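You operate a simulated robot arm through the tools that you are given. There is no shell and no other tool.

The job below is to be done with a simulated robot arm. You get a single attempt, and the scene is never put back.

JOB
Check the relief cartridges on the top of the workbench. At the end: the gold relief cartridge with the largest size on its label from the top of the workbench is on top of the silver grease tin on the top of the workbench; the white fuse from the top of the workbench stands on top of the blue hex key set; the gold relief cartridge with the smallest size on its label from the top of the workbench is on the flat grey case (marked "COVER KIT"); the white filter card stands on top of the white end plug; whatever was shut is shut again. Leave all else as you found it, and nothing knocked over.

Only the result counts: the job must be done as asked and must still hold three seconds after the hand-in. Knocking over, shifting, dropping, spilling or breaking anything else fails it. Lids that push on must go on centred and level and be pressed home; caps that screw on are set level and turned clockwise until they are tight.

ROBOT AND FRAMES
A 7-joint arm with a two-finger parallel gripper, fixed in place. Base frame: the origin is on the floor under the middle of its stand, x ahead of it, y to its left, z up; the work surface is at about z = 0.9. Lengths are in m, angles in rad, forces in N, time in s.
With the tool pointing down near the work surface it reaches from about 0.3 to 0.68 m from the base axis. Its first joint turns from -1.152 to 1.152 rad. Payload 1.57 kg.
The tool frame sits at the grasp point between the pads (the TCP): z along the fingers, y along the line on which they close. The tips reach 0.03 m beyond it. Largest opening 0.11 m; finger width 0.024, thickness 0.012; the body of the gripper, 0.048 by 0.112 m, starts 0.078 m behind the TCP.
Orientation is told as [roll, pitch, yaw] about the base's x, y, z axes, in that order, counted from this pose: with the fingers straight down and closing along the base's y, the tool's x points along the base's -x, its y along +y and its z along -z.

CONTROLS
- The arm moves only by the tool servo_tool. Its arguments are lists of equal length, an entry for each row: "travel": the shift along the base's x, y, z in units of 400 mm (1.0 is 400 mm), a list of three; "rot": the turn, a rotation vector about the base's x, y, z in units of 120 degrees (1.0 is 120 degrees), a list of three; "grip": the finger opening in m, from 0 to 0.11. In form: {"travel": [[dx, dy, dz], ...], "rot": [[rx, ry, rz], ...], "grip": [grip, ...]}. A call has 1 to 20 rows; each row is the pose to reach, as a shift and turn from the pose commanded when the call began. A call with a number of a shift or a turn outside -1 to 1 is refused whole. Rows are played at 5 a second. More than 0.05 m and 0.15 rad between two rows, or a gripper value outside its range, and nothing of the call is played. Where a pose cannot be reached the arm comes as near as it can. A force on the tool above 40 N (or 10 N above the force at the start of the call, whichever is more), or a blocked arm, ends the call early, and 0.2 s more pass. Each finger travels about 0.108 m/s and halts on what it meets, pressing with about 43 N; the grip force reading is that of the motor and also rises with nothing between the fingers. The clock runs only during rows and for 0.2 s after the last one: add rows that repeat a pose to give the fingers time. It gives the time, the measured TCP pose, the force on the tool (base axes), the opening and the grip force at its end, in the units of the frame above (readings bear some noise), with the torque about the TCP (base axes, N m) and any sound that the robot's microphone picked up, and new pictures: "views" is both (left out), scene, wrist or none.
- Cameras (640 x 400 px; columns grow to the right, rows downward): "scene" is fixed at [0.1667, -0.3823, 1.4065]; the picture's right is [0.76, -0.65, 0.00], its down [-0.36, -0.43, -0.83] and it looks along [0.53, 0.63, -0.56] (base axes); focal length 315 px, centre (320, 200). "wrist" rides on the gripper at [0.07, 0.016, -0.141] in the tool frame; the picture's right is [-0.23, 0.97, 0.00], its down [-0.86, -0.20, -0.48] and it looks along [-0.47, -0.11, 0.88] (tool axes); focal length 222 px, centre (320, 200). There is no depth. A picture from a camera that has moved, and an enlarged one, comes with that camera's place and axes in the base frame and with its lens. The place of the scene camera against the robot may be out by one fixed shift of up to 0.012 m in any direction.
- enlarge(camera, box): a new picture of the part [left, top, right, bottom] of that camera's present view, enlarged. It takes no simulated time.
- sign_off(): hands the job in; it is judged then, once.

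Places have to be worked out from the pictures, the camera data and where the tool is seen. Open the gripper and draw the arm clear of the work before you hand the job in, unless the task says otherwise.

The tools are called as name(argument=value, ...) on one line, values as JSON. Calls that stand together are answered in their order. servo_tool: Moves the arm, as the interface text tells. Its arguments: {"type":"object","properties":{"travel":{"type":"array"},"rot":{"type":"array"},"grip":{"type":"array"},"views":{"type":"string","enum":["both","scene","wrist","none"]}},"required":["travel","rot","grip"]} The other tools are called the same way: enlarge (camera, box) takes an enlarged picture of a part of a camera's view; sign_off () hands the job in.

At the start:

```text
time: 0.0
eef_pos: [0.468, 0.0522, 1.1908]
orientation: [0.001, -0.001, 0.001]
force: [0.3, 0.3, -0.2]
wrist_torque: [-0.01, 0.0, 0.01]
opening: 0.1101
gripper_force: 0.1
```

scene: 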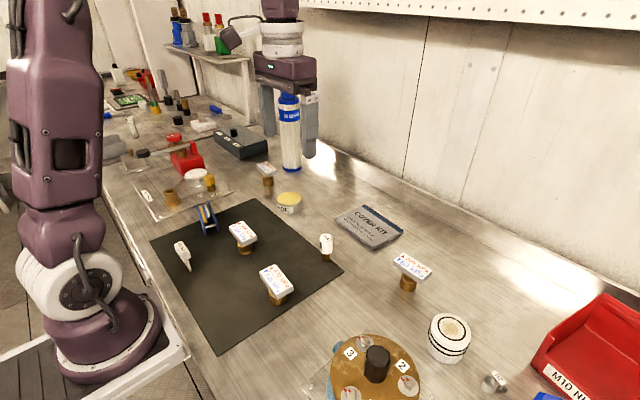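
wrist: 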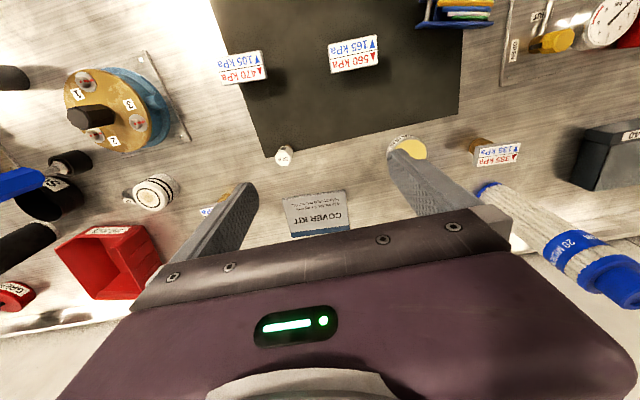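

I'll start by looking closely at the scene: labelled cartridges, the case, the tins and the small items, before moving anything.

enlarge(camera="scene", box=[150, 180, 350, 320])

enlarge(camera="scene", box=[320, 200, 520, 400])

enlarge(camera="scene", box=[90, 90, 310, 220])

enlarge(camera="wrist", box=[200, 0, 520, 200])

enlarge(camera="wrist", box=[0, 50, 240, 320])

```text
2.86 times, centred on (250, 250) of scene
camera zoom: at [0.1667, -0.3823, 1.4065], right [0.76, -0.65, 0.0], down [-0.36, -0.43, -0.83], along [0.53, 0.63, -0.56], focal length 899 px, centre (520, 57)
```

zoom: 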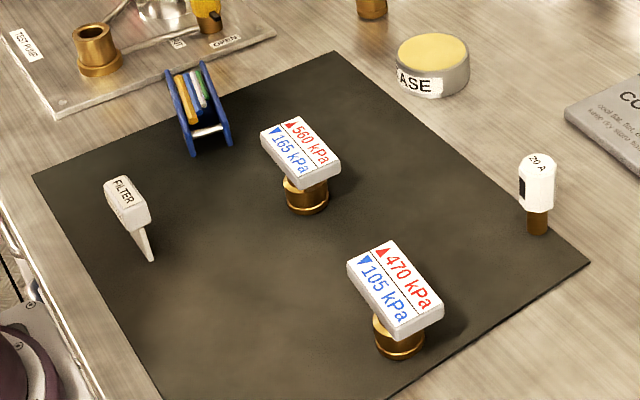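

```text
2.00 times, centred on (420, 300) of scene
camera zoom: at [0.1667, -0.3823, 1.4065], right [0.76, -0.65, 0.0], down [-0.36, -0.43, -0.83], along [0.53, 0.63, -0.56], focal length 629 px, centre (120, 0)
```

zoom: 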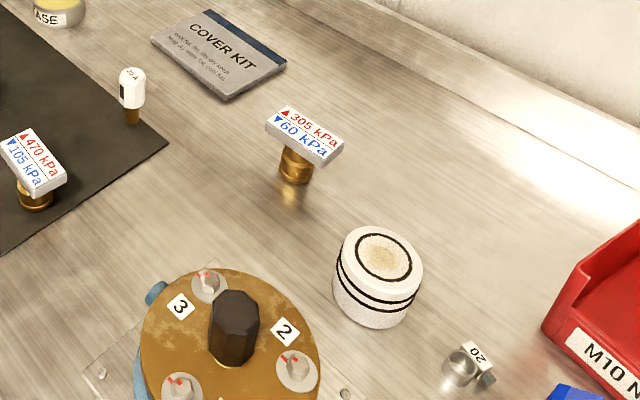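

```text
2.91 times, centred on (200, 155) of scene
camera zoom: at [0.1667, -0.3823, 1.4065], right [0.76, -0.65, 0.0], down [-0.36, -0.43, -0.83], along [0.53, 0.63, -0.56], focal length 915 px, centre (669, 331)
```

zoom: 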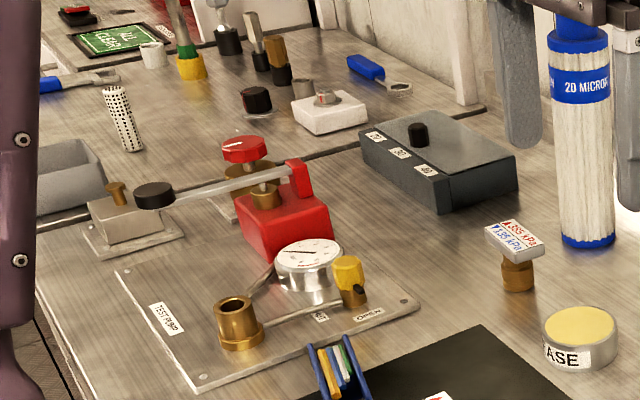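

```text
2.00 times, centred on (360, 100) of wrist
camera zoom: at [0.3985, 0.0672, 1.3306], right [0.23, 0.97, 0.0], down [0.86, -0.2, 0.48], along [0.47, -0.11, -0.88], focal length 444 px, centre (240, 400)
```

zoom: 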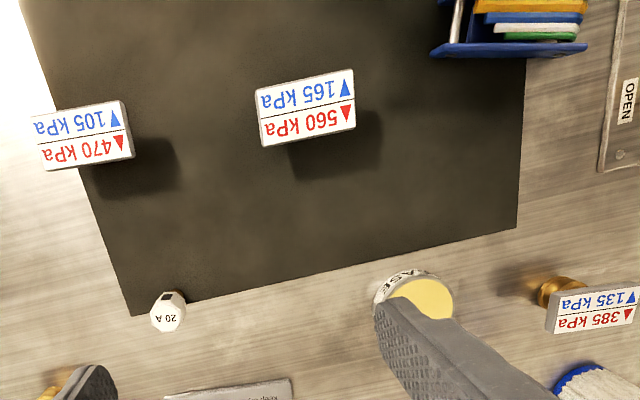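

```text
1.48 times, centred on (120, 185) of wrist
camera zoom: at [0.3985, 0.0672, 1.3306], right [0.23, 0.97, 0.0], down [0.86, -0.2, 0.48], along [0.47, -0.11, -0.88], focal length 329 px, centre (616, 222)
```

zoom: 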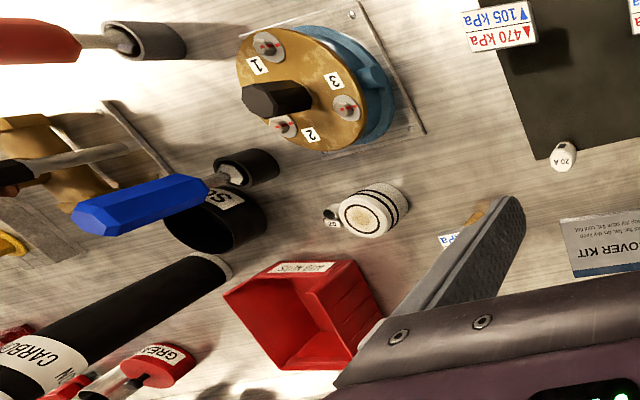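

The visible cartridges read 560/165, 470/105, 385/135 and 305/60 kPa. I'll enlarge the rest of the bench to check for other cartridges and other end plugs before moving.

enlarge(camera="scene", box=[80, 50, 240, 150])

enlarge(camera="scene", box=[300, 300, 460, 400])

enlarge(camera="scene", box=[480, 280, 640, 400])

enlarge(camera="wrist", box=[0, 40, 200, 165])

enlarge(camera="wrist", box=[440, 0, 640, 200])

enlarge(camera="scene", box=[150, 190, 230, 280])

```text
4.00 times, centred on (160, 100) of scene
camera zoom: at [0.1667, -0.3823, 1.4065], right [0.76, -0.65, 0.0], down [-0.36, -0.43, -0.83], along [0.53, 0.63, -0.56], focal length 1258 px, centre (960, 600)
```

zoom: 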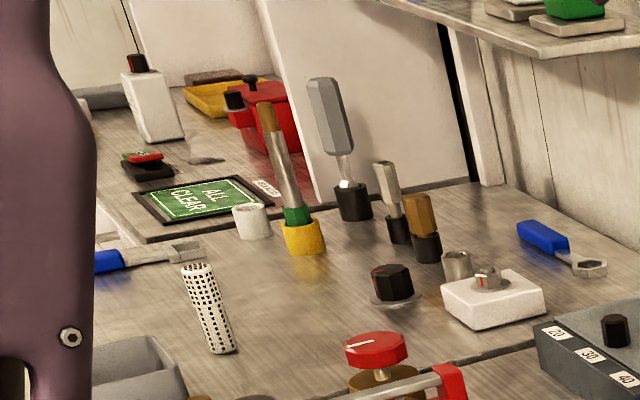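

```text
4.00 times, centred on (380, 350) of scene
camera zoom: at [0.1667, -0.3823, 1.4065], right [0.76, -0.65, 0.0], down [-0.36, -0.43, -0.83], along [0.53, 0.63, -0.56], focal length 1258 px, centre (80, -400)
```

zoom: 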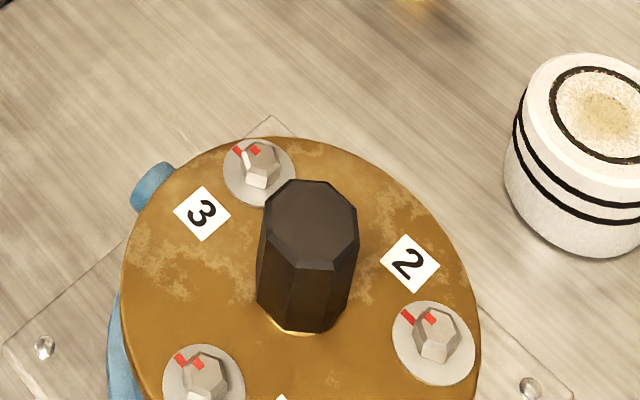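

```text
3.33 times, centred on (560, 340) of scene
camera zoom: at [0.1667, -0.3823, 1.4065], right [0.76, -0.65, 0.0], down [-0.36, -0.43, -0.83], along [0.53, 0.63, -0.56], focal length 1049 px, centre (-480, -267)
```

zoom: 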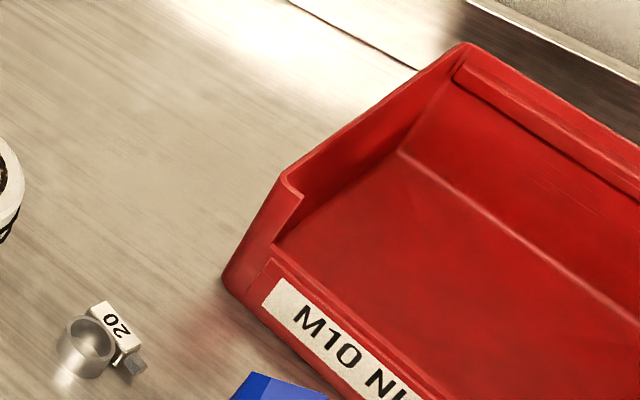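

```text
3.20 times, centred on (100, 102) of wrist
camera zoom: at [0.3985, 0.0672, 1.3306], right [0.23, 0.97, 0.0], down [0.86, -0.2, 0.48], along [0.47, -0.11, -0.88], focal length 711 px, centre (1024, 512)
```

zoom: 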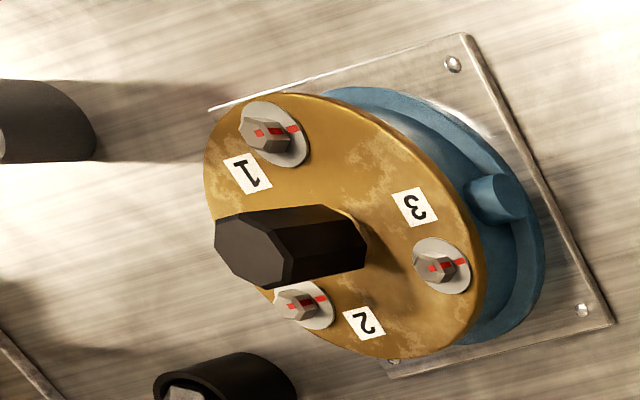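

```text
2.00 times, centred on (540, 100) of wrist
camera zoom: at [0.3985, 0.0672, 1.3306], right [0.23, 0.97, 0.0], down [0.86, -0.2, 0.48], along [0.47, -0.11, -0.88], focal length 444 px, centre (-120, 400)
```

zoom: 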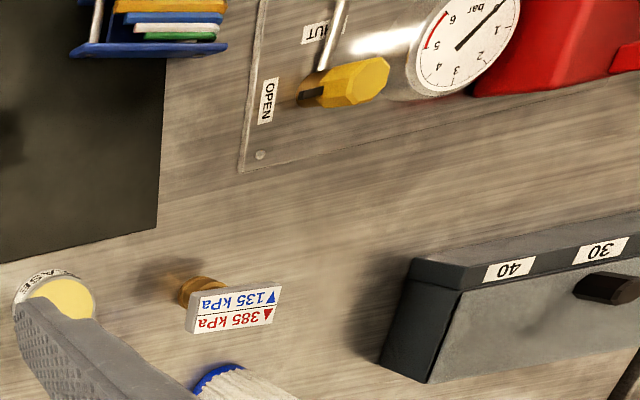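

```text
4.44 times, centred on (190, 235) of scene
camera zoom: at [0.1667, -0.3823, 1.4065], right [0.76, -0.65, 0.0], down [-0.36, -0.43, -0.83], along [0.53, 0.63, -0.56], focal length 1398 px, centre (898, 44)
```

zoom: 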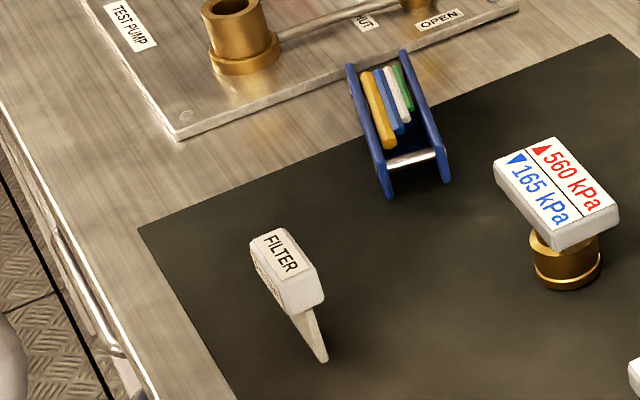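

The labels rank the same both ways (largest 560/165, smallest 305/60), but I can't yet rule out hidden cartridges. I'll move the wrist camera over the right side of the bench at a safe height to see the end plug, the 305 cartridge and anything else there.

servo_tool(travel=[[-0.02, -0.1, 0], [-0.05, -0.2, 0], [-0.08, -0.3, 0], [-0.1, -0.4, 0], [-0.12, -0.5, 0], [-0.14, -0.6, 0], [-0.16, -0.7, 0], [-0.16, -0.7, 0]], rot=[[0, 0, 0], [0, 0, 0], [0, 0, 0], [0, 0, 0], [0, 0, 0], [0, 0, 0], [0, 0, 0], [0, 0, 0]], grip=[0.11, 0.11, 0.11, 0.11, 0.11, 0.11, 0.11, 0.11])

```text
time: 1.8
eef_pos: [0.4047, -0.2285, 1.1912]
orientation: [0.001, 0.0, 0.002]
force: [0.2, -0.4, -0.2]
wrist_torque: [-0.02, 0.01, -0.01]
opening: 0.1099
gripper_force: 0.0
camera wrist: at [0.3346, -0.2129, 1.3309], right [0.23, 0.97, 0.0], down [0.86, -0.2, 0.48], along [0.47, -0.11, -0.88], focal length 222 px, centre (320, 200)
```

scene: 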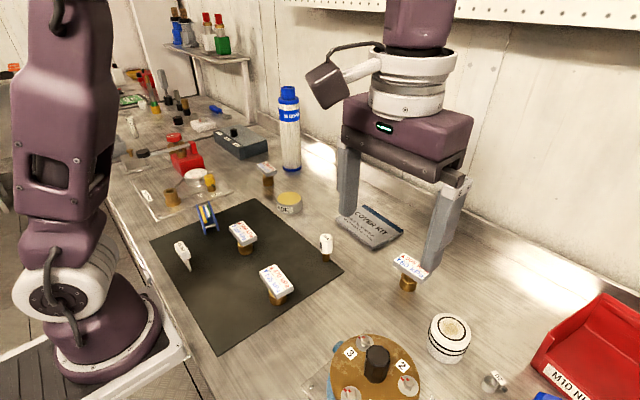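
wrist: 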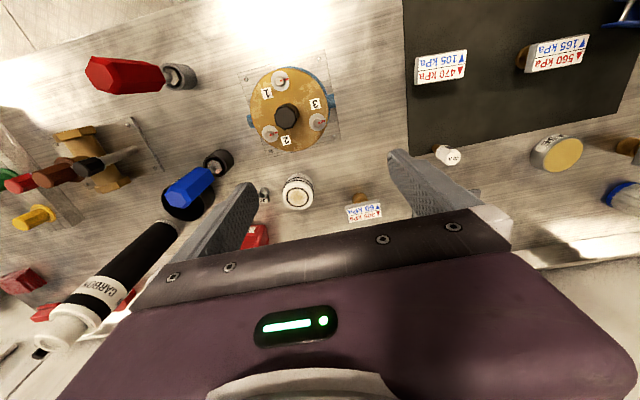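

Right side shows tools, a valve body and the cup-shaped holders. I'll enlarge both halves of this view to check for any further cartridges and the plug details.

enlarge(camera="wrist", box=[0, 20, 240, 200])

enlarge(camera="wrist", box=[240, 130, 400, 240])

enlarge(camera="wrist", box=[400, 20, 640, 200])

```text
2.22 times, centred on (120, 110) of wrist
camera zoom: at [0.3346, -0.2129, 1.3309], right [0.23, 0.97, 0.0], down [0.86, -0.2, 0.48], along [0.47, -0.11, -0.88], focal length 494 px, centre (764, 400)
```

zoom: 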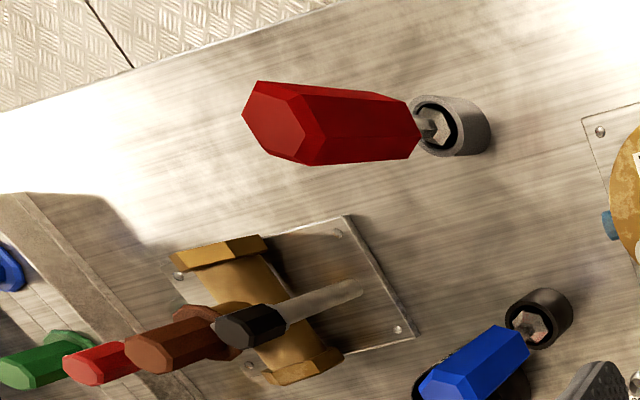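

```text
3.64 times, centred on (320, 185) of wrist
camera zoom: at [0.3346, -0.2129, 1.3309], right [0.23, 0.97, 0.0], down [0.86, -0.2, 0.48], along [0.47, -0.11, -0.88], focal length 808 px, centre (320, 254)
```

zoom: 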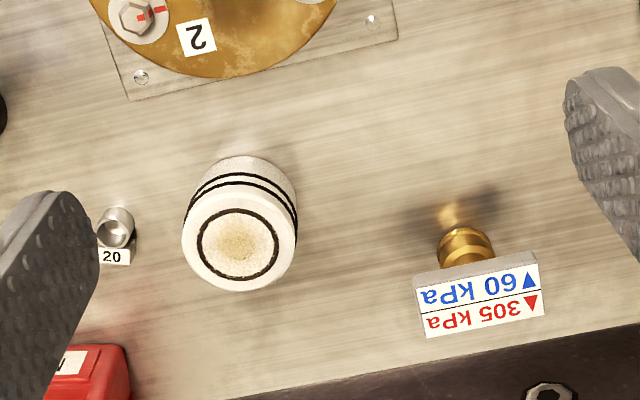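

```text
2.22 times, centred on (520, 110) of wrist
camera zoom: at [0.3346, -0.2129, 1.3309], right [0.23, 0.97, 0.0], down [0.86, -0.2, 0.48], along [0.47, -0.11, -0.88], focal length 494 px, centre (-124, 400)
```

zoom: 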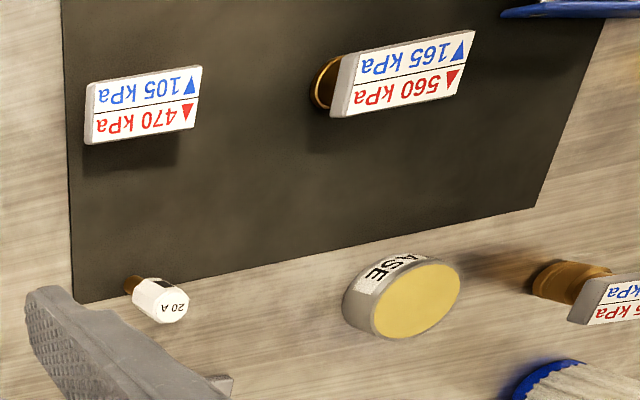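

The white O-ringed cylinder is the end plug, and no extra cartridges show on the right. Next I sweep the camera over to the left side to view the filter card, hex key set, tin and anything beyond.

servo_tool(travel=[[0, 0.1, 0.0], [0, 0.2, 0], [0, 0.3, 0], [0, 0.4, 0], [-0.02, 0.5, 0], [-0.05, 0.6, 0], [-0.08, 0.7, 0], [-0.1, 0.8, 0], [-0.12, 0.9, 0], [-0.12, 1.0, 0], [-0.12, 1.0, 0]], rot=[[0, 0, 0], [0, 0, 0], [0, 0, 0], [0, 0, 0], [0, 0, 0], [0, 0, 0], [0, 0, 0], [0, 0, 0], [0, 0, 0], [0, 0, 0], [0, 0, 0]], grip=[0.11, 0.11, 0.11, 0.11, 0.11, 0.11, 0.11, 0.11, 0.11, 0.11, 0.11])

```text
time: 4.2
eef_pos: [0.3563, 0.1719, 1.1927]
orientation: [0.0, -0.001, 0.0]
force: [0.4, 0.3, 0.3]
wrist_torque: [-0.05, 0.01, -0.01]
opening: 0.1101
gripper_force: 0.0
camera wrist: at [0.2868, 0.187, 1.3326], right [0.23, 0.97, 0.0], down [0.86, -0.2, 0.48], along [0.47, -0.11, -0.88], focal length 222 px, centre (320, 200)
```

scene: 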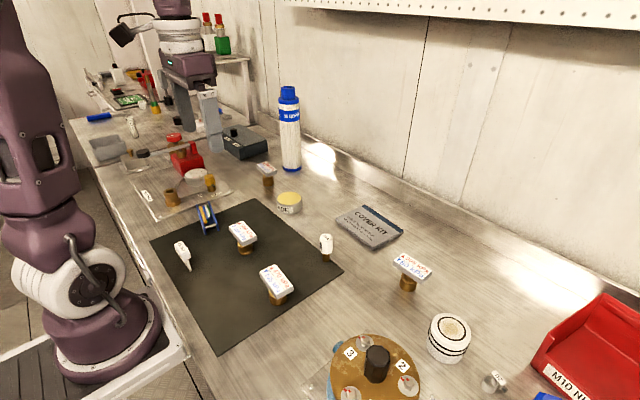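
wrist: 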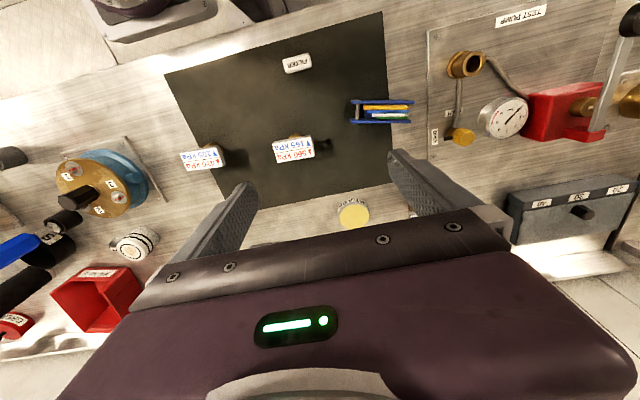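

Now I can see the filter card, hex key set and tin from above. I'll enlarge these to determine their geometry and orientation.

enlarge(camera="wrist", box=[260, 40, 420, 140])

enlarge(camera="wrist", box=[420, 20, 640, 180])

enlarge(camera="scene", box=[80, 80, 240, 200])

enlarge(camera="wrist", box=[260, 120, 420, 240])

```text
4.00 times, centred on (340, 90) of wrist
camera zoom: at [0.2868, 0.187, 1.3326], right [0.23, 0.97, 0.0], down [0.86, -0.2, 0.48], along [0.47, -0.11, -0.88], focal length 888 px, centre (240, 640)
```

zoom: 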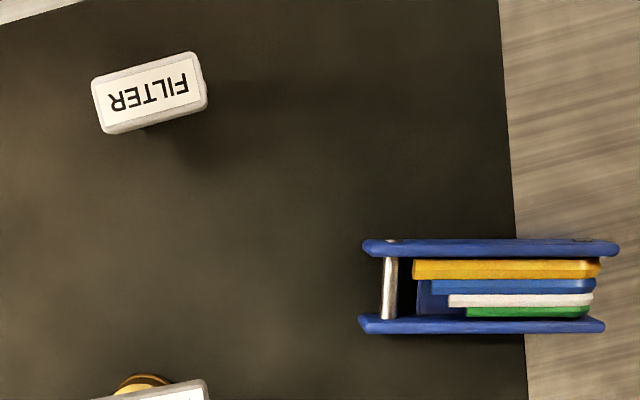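

```text
2.50 times, centred on (530, 100) of wrist
camera zoom: at [0.2868, 0.187, 1.3326], right [0.23, 0.97, 0.0], down [0.86, -0.2, 0.48], along [0.47, -0.11, -0.88], focal length 555 px, centre (-205, 450)
```

zoom: 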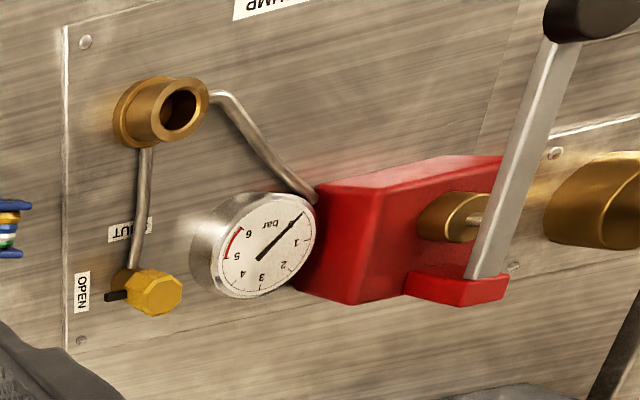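

```text
3.33 times, centred on (160, 140) of scene
camera zoom: at [0.1667, -0.3823, 1.4065], right [0.76, -0.65, 0.0], down [-0.36, -0.43, -0.83], along [0.53, 0.63, -0.56], focal length 1049 px, centre (853, 400)
```

zoom: 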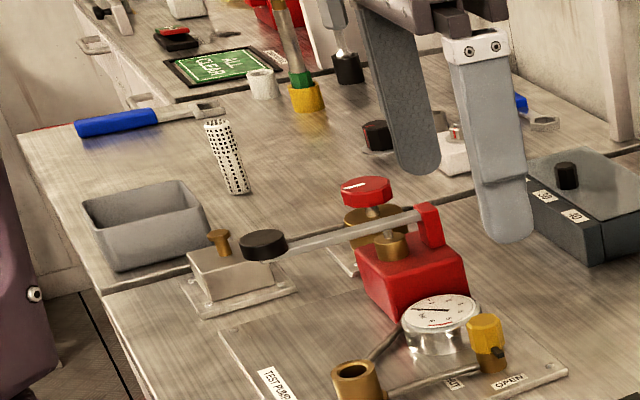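

```text
3.33 times, centred on (340, 180) of wrist
camera zoom: at [0.2868, 0.187, 1.3326], right [0.23, 0.97, 0.0], down [0.86, -0.2, 0.48], along [0.47, -0.11, -0.88], focal length 740 px, centre (253, 267)
```

zoom: 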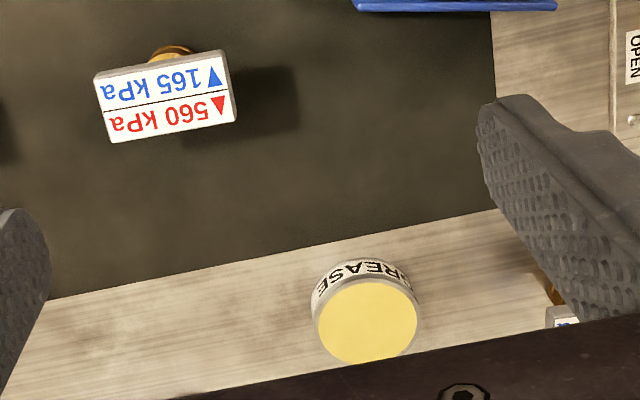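

The hex key set lies at about (0.36, 0.28) and the filter card at about (0.26, 0.16). I'll descend partway above the hex key set for a closer look at what its top is like, keeping the tips above 1.0.

servo_tool(travel=[[-0.03, 0.06, -0.07], [-0.06, 0.12, -0.14], [-0.09, 0.18, -0.21], [-0.12, 0.24, -0.28], [-0.15, 0.3, -0.35], [-0.15, 0.3, -0.35]], rot=[[0, 0, 0], [0, 0, 0], [0, 0, 0], [0, 0, 0], [0, 0, 0], [0, 0, 0]], grip=[0.11, 0.11, 0.11, 0.11, 0.11, 0.11])

```text
time: 5.6
eef_pos: [0.295, 0.2925, 1.0498]
orientation: [0.0, -0.001, 0.002]
force: [-0.6, 0.0, -0.5]
wrist_torque: [0.03, 0.05, 0.03]
opening: 0.1099
gripper_force: 0.0
camera wrist: at [0.2248, 0.3072, 1.1895], right [0.23, 0.97, 0.0], down [0.86, -0.2, 0.48], along [0.47, -0.11, -0.88], focal length 222 px, centre (320, 200)
```

scene: 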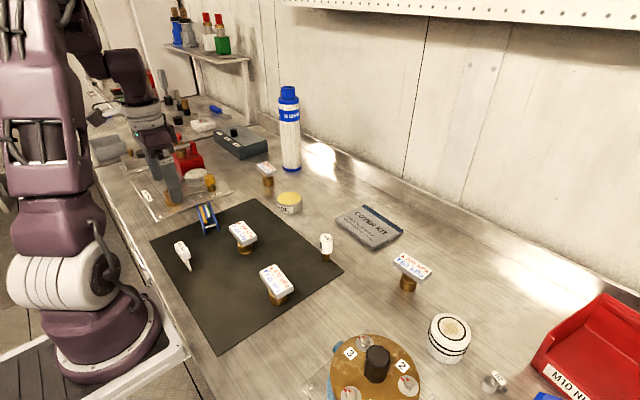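
wrist: 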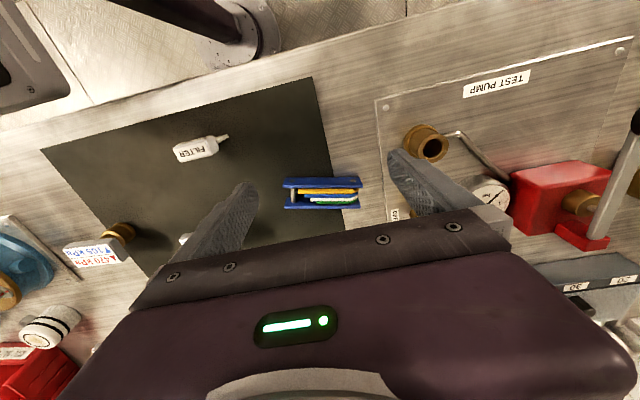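

The hex set is centred in view. I'll enlarge it.

enlarge(camera="wrist", box=[272, 160, 372, 222])

enlarge(camera="wrist", box=[150, 110, 260, 180])

enlarge(camera="scene", box=[180, 190, 240, 240])

```text
6.40 times, centred on (322, 191) of wrist
camera zoom: at [0.2248, 0.3072, 1.1895], right [0.23, 0.97, 0.0], down [0.86, -0.2, 0.48], along [0.47, -0.11, -0.88], focal length 1422 px, centre (307, 258)
```

zoom: 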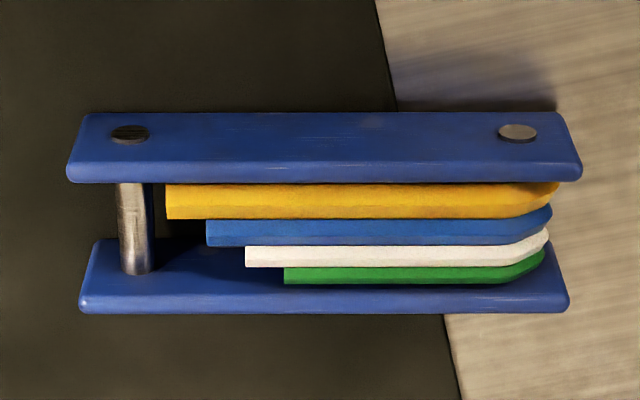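

```text
5.71 times, centred on (205, 145) of wrist
camera zoom: at [0.2248, 0.3072, 1.1895], right [0.23, 0.97, 0.0], down [0.86, -0.2, 0.48], along [0.47, -0.11, -0.88], focal length 1269 px, centre (977, 514)
```

zoom: 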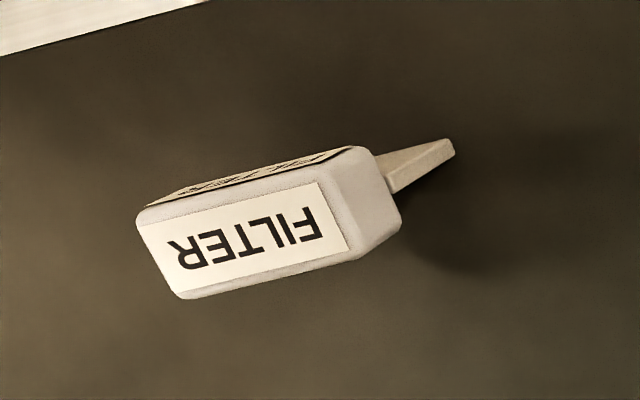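

```text
8.00 times, centred on (210, 215) of scene
camera zoom: at [0.1667, -0.3823, 1.4065], right [0.76, -0.65, 0.0], down [-0.36, -0.43, -0.83], along [0.53, 0.63, -0.56], focal length 2517 px, centre (1200, 80)
```

zoom: 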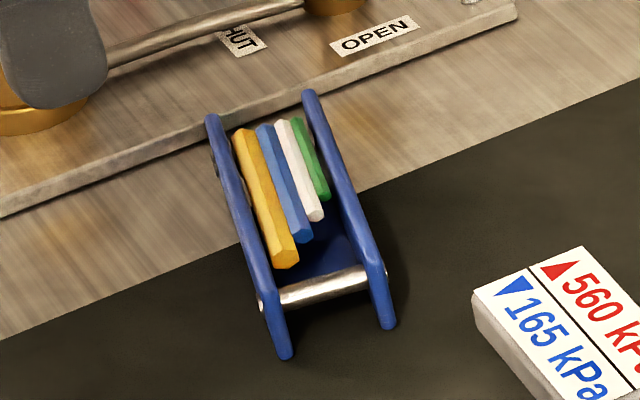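

The set is two upright blue plates (about 0.11 m long, 0.034 m wide) with coloured keys between them. I need to know how high the keys sit, so I'll tilt the camera to a lower viewing angle while staying well above and behind the set.

servo_tool(travel=[[-0.025, 0, -0.025], [-0.05, 0, -0.05], [-0.075, 0, -0.075], [-0.1, 0, -0.1], [-0.1, 0, -0.1]], rot=[[0, -0.048, 0], [0, -0.096, 0], [0, -0.144, 0], [0, -0.19, 0], [0, -0.19, 0]], grip=[0.11, 0.11, 0.11, 0.11, 0.11])

```text
time: 6.8
eef_pos: [0.255, 0.2908, 1.0102]
orientation: [-0.001, -0.398, 0.001]
force: [-1.3, 0.6, -0.6]
wrist_torque: [0.03, 0.03, 0.03]
opening: 0.1099
gripper_force: 0.0
camera wrist: at [0.1366, 0.3058, 1.1123], right [0.21, 0.97, 0.09], down [0.6, -0.2, 0.77], along [0.77, -0.11, -0.63], focal length 222 px, centre (320, 200)
```

scene: 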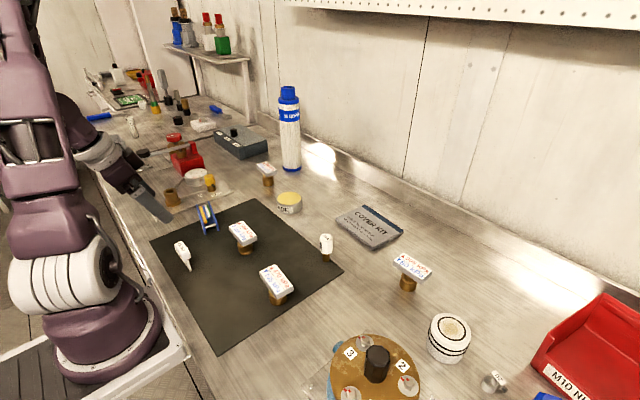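
wrist: 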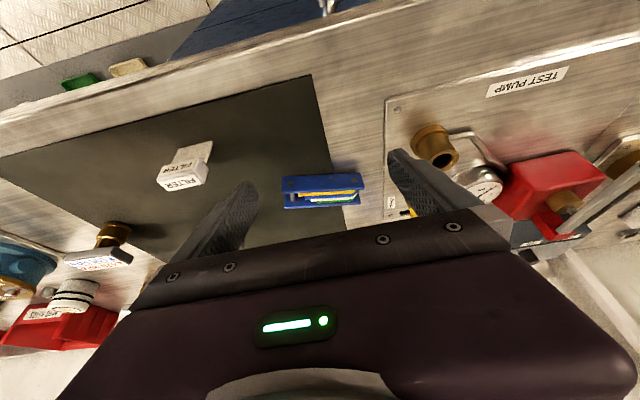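

enlarge(camera="wrist", box=[272, 160, 372, 222])

enlarge(camera="wrist", box=[130, 130, 250, 205])

enlarge(camera="wrist", box=[20, 210, 160, 330])

```text
6.40 times, centred on (322, 191) of wrist
camera zoom: at [0.1366, 0.3058, 1.1123], right [0.21, 0.97, 0.09], down [0.6, -0.2, 0.77], along [0.77, -0.11, -0.63], focal length 1422 px, centre (307, 258)
```

zoom: 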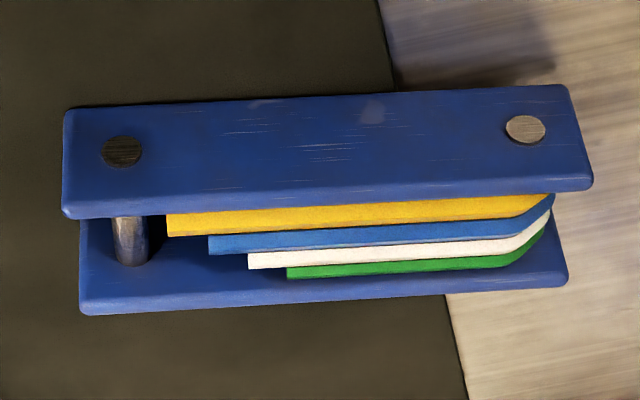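

```text
5.33 times, centred on (190, 168) of wrist
camera zoom: at [0.1366, 0.3058, 1.1123], right [0.21, 0.97, 0.09], down [0.6, -0.2, 0.77], along [0.77, -0.11, -0.63], focal length 1185 px, centre (1013, 373)
```

zoom: 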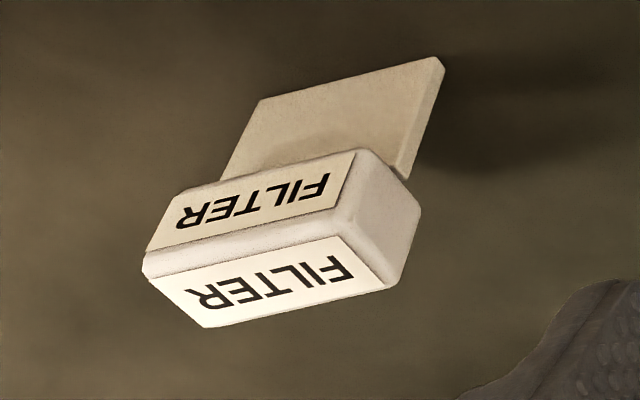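

```text
3.33 times, centred on (90, 270) of wrist
camera zoom: at [0.1366, 0.3058, 1.1123], right [0.21, 0.97, 0.09], down [0.6, -0.2, 0.77], along [0.77, -0.11, -0.63], focal length 740 px, centre (1087, -33)
```

zoom: 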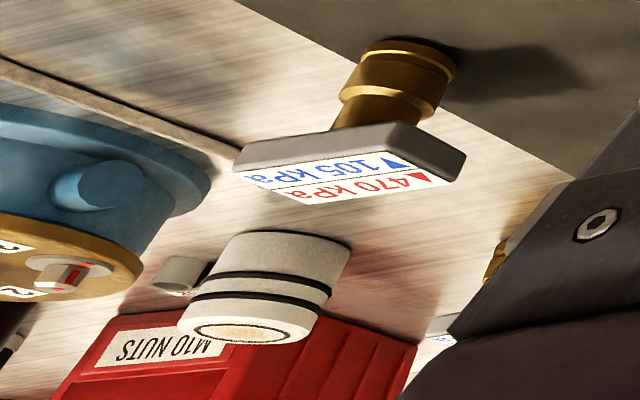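

Parallax between the two views puts the key tops level with the plate tops at about z = 0.926, so the fuse can stand on the keys. Now I untilt and move to a close view of the 560 cartridge.

servo_tool(travel=[[0.02, 0, 0.09], [0.05, -0.06, 0.16], [0.08, -0.15, 0.2], [0.11, -0.24, 0.225], [0.145, -0.33, 0.225], [0.145, -0.3925, 0.225], [0.145, -0.3925, 0.225]], rot=[[0, 0.04, 0], [0, 0.08, 0], [0, 0.12, 0], [0, 0.16, 0], [0, 0.19, 0], [0, 0.19, 0], [0, 0.19, 0]], grip=[0.11, 0.11, 0.11, 0.11, 0.11, 0.11, 0.11], views="wrist")

```text
time: 8.4
eef_pos: [0.3157, 0.1347, 1.1013]
orientation: [0.0, 0.0, 0.0]
force: [0.6, 0.1, -0.2]
wrist_torque: [0.0, -0.01, 0.02]
opening: 0.1099
gripper_force: 0.1
camera wrist: at [0.246, 0.1506, 1.2411], right [0.23, 0.97, 0.0], down [0.86, -0.2, 0.48], along [0.47, -0.11, -0.88], focal length 222 px, centre (320, 200)
```

wrist: 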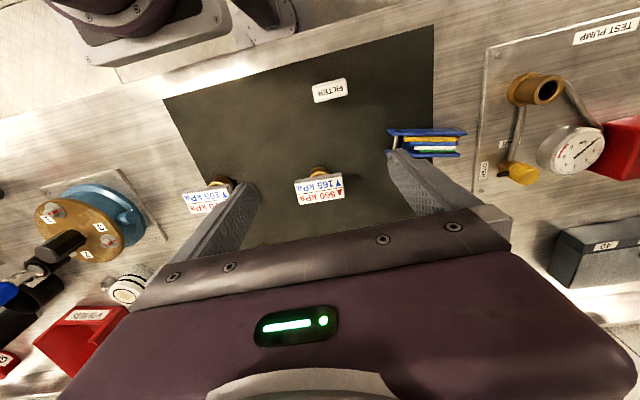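

enlarge(camera="wrist", box=[280, 155, 360, 215])

enlarge(camera="wrist", box=[290, 60, 370, 120])

```text
6.67 times, centred on (320, 185) of wrist
camera zoom: at [0.246, 0.1506, 1.2411], right [0.23, 0.97, 0.0], down [0.86, -0.2, 0.48], along [0.47, -0.11, -0.88], focal length 1481 px, centre (320, 300)
```

zoom: 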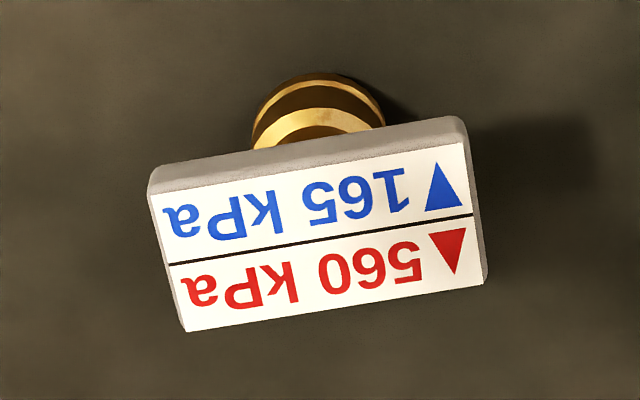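

```text
6.67 times, centred on (330, 90) of wrist
camera zoom: at [0.246, 0.1506, 1.2411], right [0.23, 0.97, 0.0], down [0.86, -0.2, 0.48], along [0.47, -0.11, -0.88], focal length 1481 px, centre (253, 933)
```

zoom: 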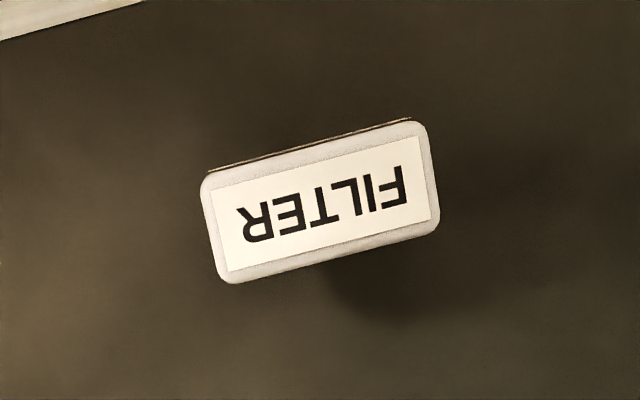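

The 560 label plate is about 65 × 33 mm, top at z ≈ 0.963, centred at (0.380, 0.119) and turned about −3°. Before grasping, I want a close look at the tin that will receive it.

servo_tool(travel=[[0.1, 0.05, 0], [0.2, 0.1, 0], [0.3, 0.15, 0], [0.38, 0.18, 0], [0.4, 0.19, -0.05], [0.4, 0.19, -0.05]], rot=[[0, 0, 0], [0, 0, 0], [0, 0, 0], [0, 0, 0], [0, 0, 0], [0, 0, 0]], grip=[0.11, 0.11, 0.11, 0.11, 0.11, 0.11], views="wrist")

```text
time: 9.8
eef_pos: [0.4744, 0.2116, 1.0802]
orientation: [0.0, 0.0, 0.003]
force: [0.7, 0.1, 1.0]
wrist_torque: [-0.05, -0.04, 0.0]
opening: 0.11
gripper_force: 0.1
camera wrist: at [0.4048, 0.227, 1.2207], right [0.23, 0.97, 0.0], down [0.86, -0.2, 0.48], along [0.47, -0.11, -0.88], focal length 222 px, centre (320, 200)
```

wrist: 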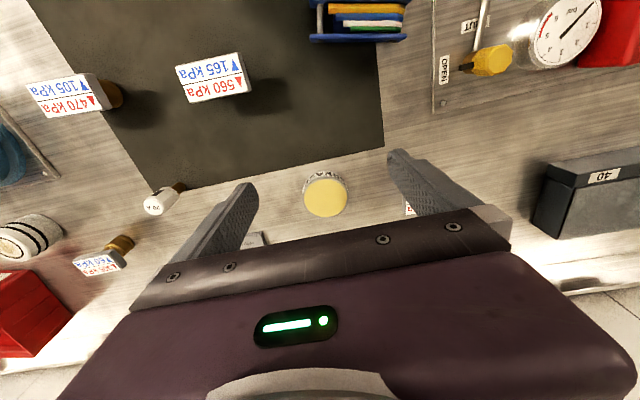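

enlarge(camera="wrist", box=[285, 160, 365, 225])

enlarge(camera="wrist", box=[60, 170, 200, 280])

enlarge(camera="wrist", box=[300, 0, 420, 60])

```text
6.15 times, centred on (325, 192) of wrist
camera zoom: at [0.4048, 0.227, 1.2207], right [0.23, 0.97, 0.0], down [0.86, -0.2, 0.48], along [0.47, -0.11, -0.88], focal length 1367 px, centre (289, 246)
```

zoom: 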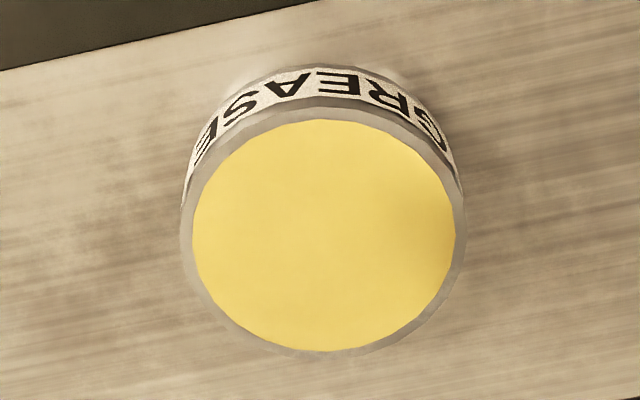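

```text
3.64 times, centred on (130, 225) of wrist
camera zoom: at [0.4048, 0.227, 1.2207], right [0.23, 0.97, 0.0], down [0.86, -0.2, 0.48], along [0.47, -0.11, -0.88], focal length 808 px, centre (1011, 109)
```

zoom: 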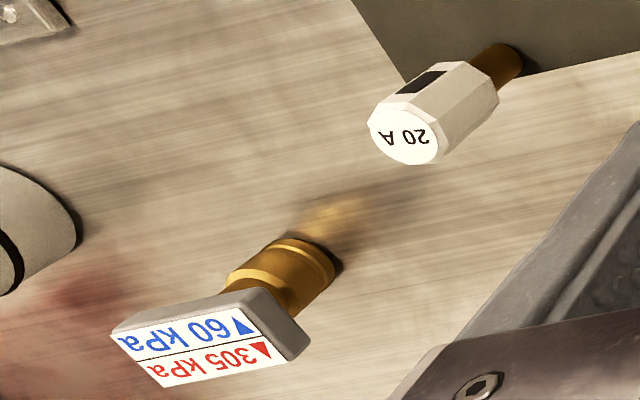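

```text
5.33 times, centred on (360, 30) of wrist
camera zoom: at [0.4048, 0.227, 1.2207], right [0.23, 0.97, 0.0], down [0.86, -0.2, 0.48], along [0.47, -0.11, -0.88], focal length 1185 px, centre (107, 1107)
```

zoom: 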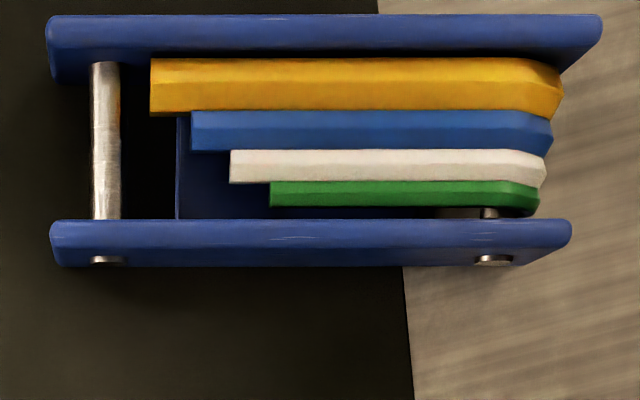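

The tin's top is a flat yellow disc. I'll take a tight zoom with the scene camera of the hex key set's end to compare key tops with plate tops, and of the fuse and case.

enlarge(camera="scene", box=[194, 198, 224, 238])

enlarge(camera="scene", box=[308, 228, 344, 268])

enlarge(camera="scene", box=[330, 195, 410, 255])

enlarge(camera="scene", box=[265, 180, 315, 220])

```text
10.00 times, centred on (209, 218) of scene
camera zoom: at [0.1667, -0.3823, 1.4065], right [0.76, -0.65, 0.0], down [-0.36, -0.43, -0.83], along [0.53, 0.63, -0.56], focal length 3146 px, centre (1430, 20)
```

zoom: 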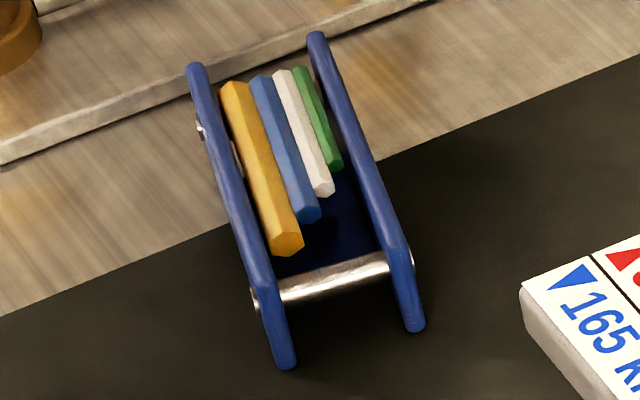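

```text
10.00 times, centred on (326, 248) of scene
camera zoom: at [0.1667, -0.3823, 1.4065], right [0.76, -0.65, 0.0], down [-0.36, -0.43, -0.83], along [0.53, 0.63, -0.56], focal length 3146 px, centre (260, -280)
```

zoom: 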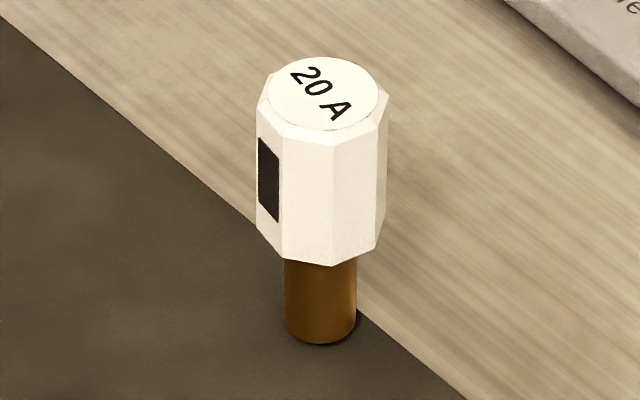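

```text
6.67 times, centred on (370, 225) of scene
camera zoom: at [0.1667, -0.3823, 1.4065], right [0.76, -0.65, 0.0], down [-0.36, -0.43, -0.83], along [0.53, 0.63, -0.56], focal length 2097 px, centre (-13, 33)
```

zoom: 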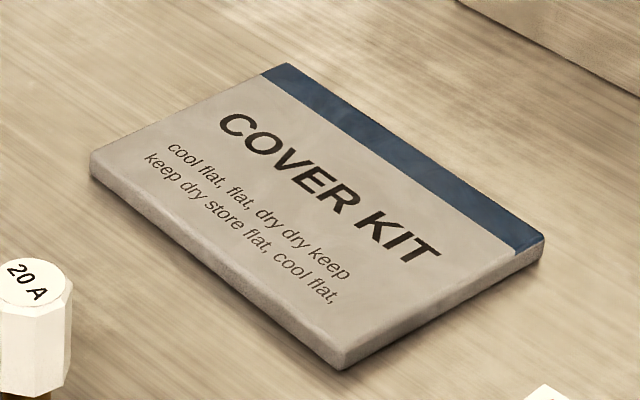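

```text
10.00 times, centred on (290, 200) of scene
camera zoom: at [0.1667, -0.3823, 1.4065], right [0.76, -0.65, 0.0], down [-0.36, -0.43, -0.83], along [0.53, 0.63, -0.56], focal length 3146 px, centre (620, 200)
```

zoom: 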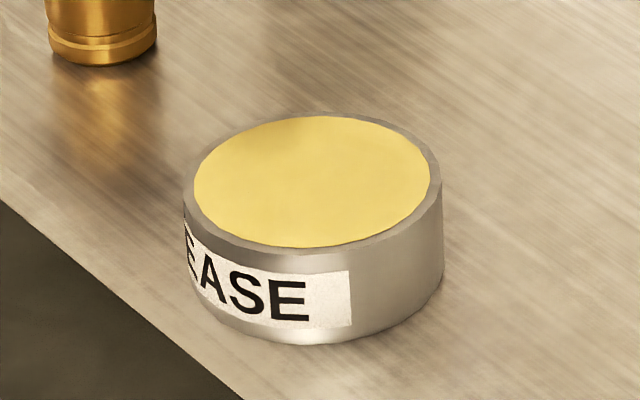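

The tin top is about 69 mm across, centred near (0.556, 0.199) with its top near z = 0.932. I'll now move above the 560 cartridge with a −0.05 rad yaw, and check alignment before descending fully.

servo_tool(travel=[[-0.06, -0.058, 0], [-0.12, -0.116, 0], [-0.18, -0.174, 0], [-0.236, -0.2315, 0], [-0.236, -0.2315, -0.08], [-0.236, -0.2315, -0.15], [-0.236, -0.2315, -0.15]], rot=[[0, 0, -0.006], [0, 0, -0.012], [0, 0, -0.018], [0, 0, -0.024], [0, 0, -0.024], [0, 0, -0.024], [0, 0, -0.024]], grip=[0.11, 0.11, 0.11, 0.11, 0.11, 0.11, 0.11])

```text
time: 11.4
eef_pos: [0.3799, 0.118, 1.0205]
orientation: [-0.002, 0.0, -0.049]
force: [0.1, -0.1, -0.5]
wrist_torque: [0.01, 0.02, 0.0]
opening: 0.1099
gripper_force: 0.1
camera wrist: at [0.3109, 0.1372, 1.1605], right [0.28, 0.96, 0.0], down [0.84, -0.24, 0.48], along [0.46, -0.13, -0.88], focal length 222 px, centre (320, 200)
```

scene: 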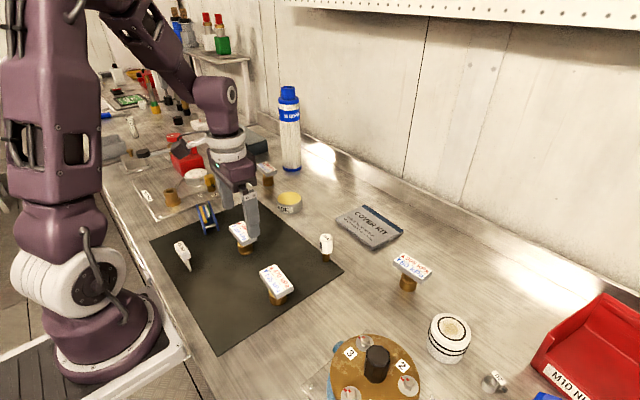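
wrist: 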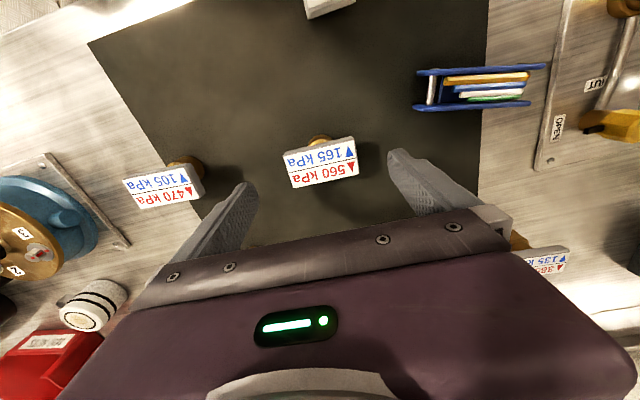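

The cartridge is centred under the gripper. I'll zoom to check its yaw against the fingers.

enlarge(camera="wrist", box=[275, 125, 370, 200])

```text
5.33 times, centred on (322, 162) of wrist
camera zoom: at [0.3109, 0.1372, 1.1605], right [0.28, 0.96, 0.0], down [0.84, -0.24, 0.48], along [0.46, -0.13, -0.88], focal length 1185 px, centre (307, 400)
```

zoom: 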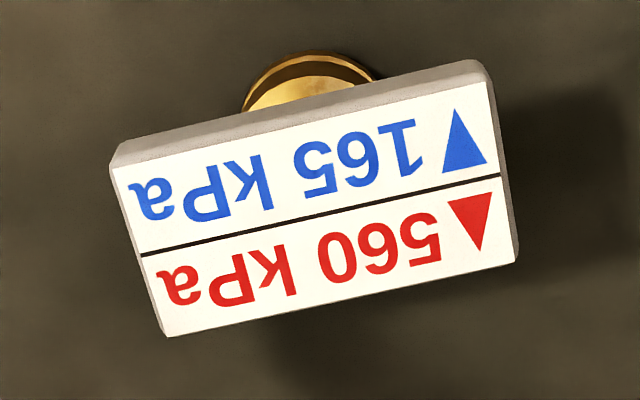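

The label axis is about 2.4° off y, matching my yaw, and the centre is (0.380, 0.119). I'll descend to z = 0.955 and close on the plate ends.

servo_tool(travel=[[0, 0.002, -0.06], [0, 0.0025, -0.12], [0, 0.0025, -0.16], [0, 0.0025, -0.162], [0, 0.0025, -0.162], [0, 0.0025, -0.162], [0, 0.0025, -0.162], [0, 0.0025, -0.162]], rot=[[0, 0, 0], [0, 0, 0], [0, 0, 0], [0, 0, 0], [0, 0, 0], [0, 0, 0], [0, 0, 0], [0, 0, 0]], grip=[0.11, 0.11, 0.11, 0.11, 0.075, 0.05, 0.04, 0.04])

```text
time: 13.2
eef_pos: [0.3807, 0.1184, 0.9552]
orientation: [0.0, 0.001, -0.049]
force: [-0.2, 0.2, -0.4]
wrist_torque: [0.01, -0.02, -0.03]
opening: 0.0675
gripper_force: 42.6
camera wrist: at [0.3108, 0.1372, 1.0952], right [0.28, 0.96, 0.0], down [0.84, -0.24, 0.48], along [0.46, -0.13, -0.88], focal length 222 px, centre (320, 200)
```

scene: 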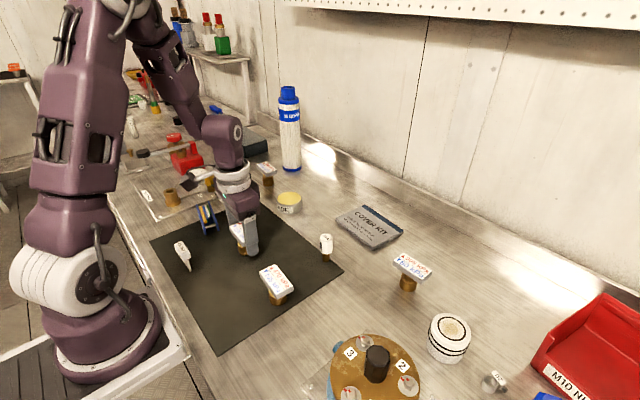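
wrist: 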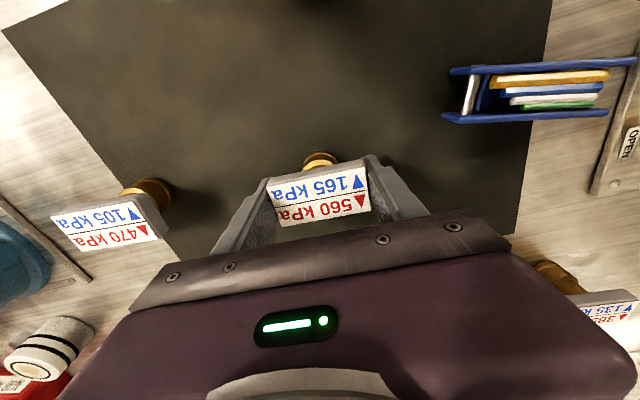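

Gripped at 0.0675 m opening with 42 N. I'll lift 0.1 m and carry it over the tin, stopping high to verify.

servo_tool(travel=[[0, 0, 0.05], [0, 0, 0.14], [0, 0, 0.25], [0.09, 0.04, 0.25], [0.18, 0.083, 0.25], [0.27, 0.124, 0.25], [0.36, 0.166, 0.25], [0.438, 0.2015, 0.25], [0.438, 0.2015, 0.25]], rot=[[0, 0, 0], [0, 0, 0], [0, 0, 0], [0, 0, 0], [0, 0, 0], [0, 0, 0], [0, 0, 0], [0, 0, 0], [0, 0, 0]], grip=[0.04, 0.04, 0.04, 0.04, 0.04, 0.04, 0.04, 0.04, 0.04])

```text
time: 15.2
eef_pos: [0.5543, 0.1998, 1.0559]
orientation: [-0.001, -0.001, -0.048]
force: [-0.1, 0.5, -1.0]
wrist_torque: [0.0, 0.05, -0.01]
opening: 0.0676
gripper_force: 42.7
camera wrist: at [0.4857, 0.218, 1.1961], right [0.28, 0.96, 0.0], down [0.84, -0.24, 0.48], along [0.46, -0.13, -0.88], focal length 222 px, centre (320, 200)
```

scene: 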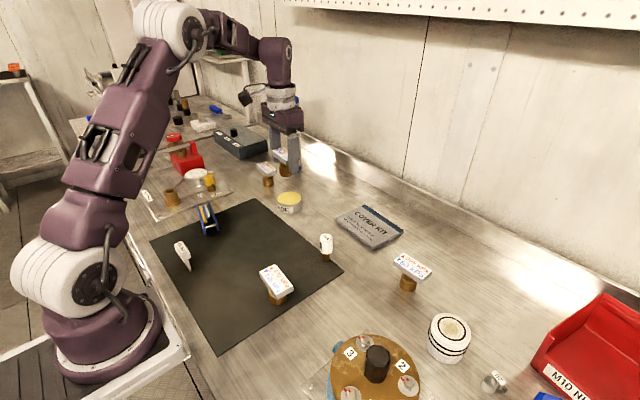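
wrist: 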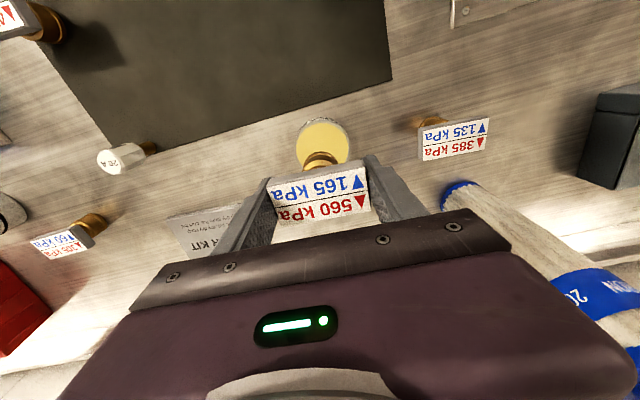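

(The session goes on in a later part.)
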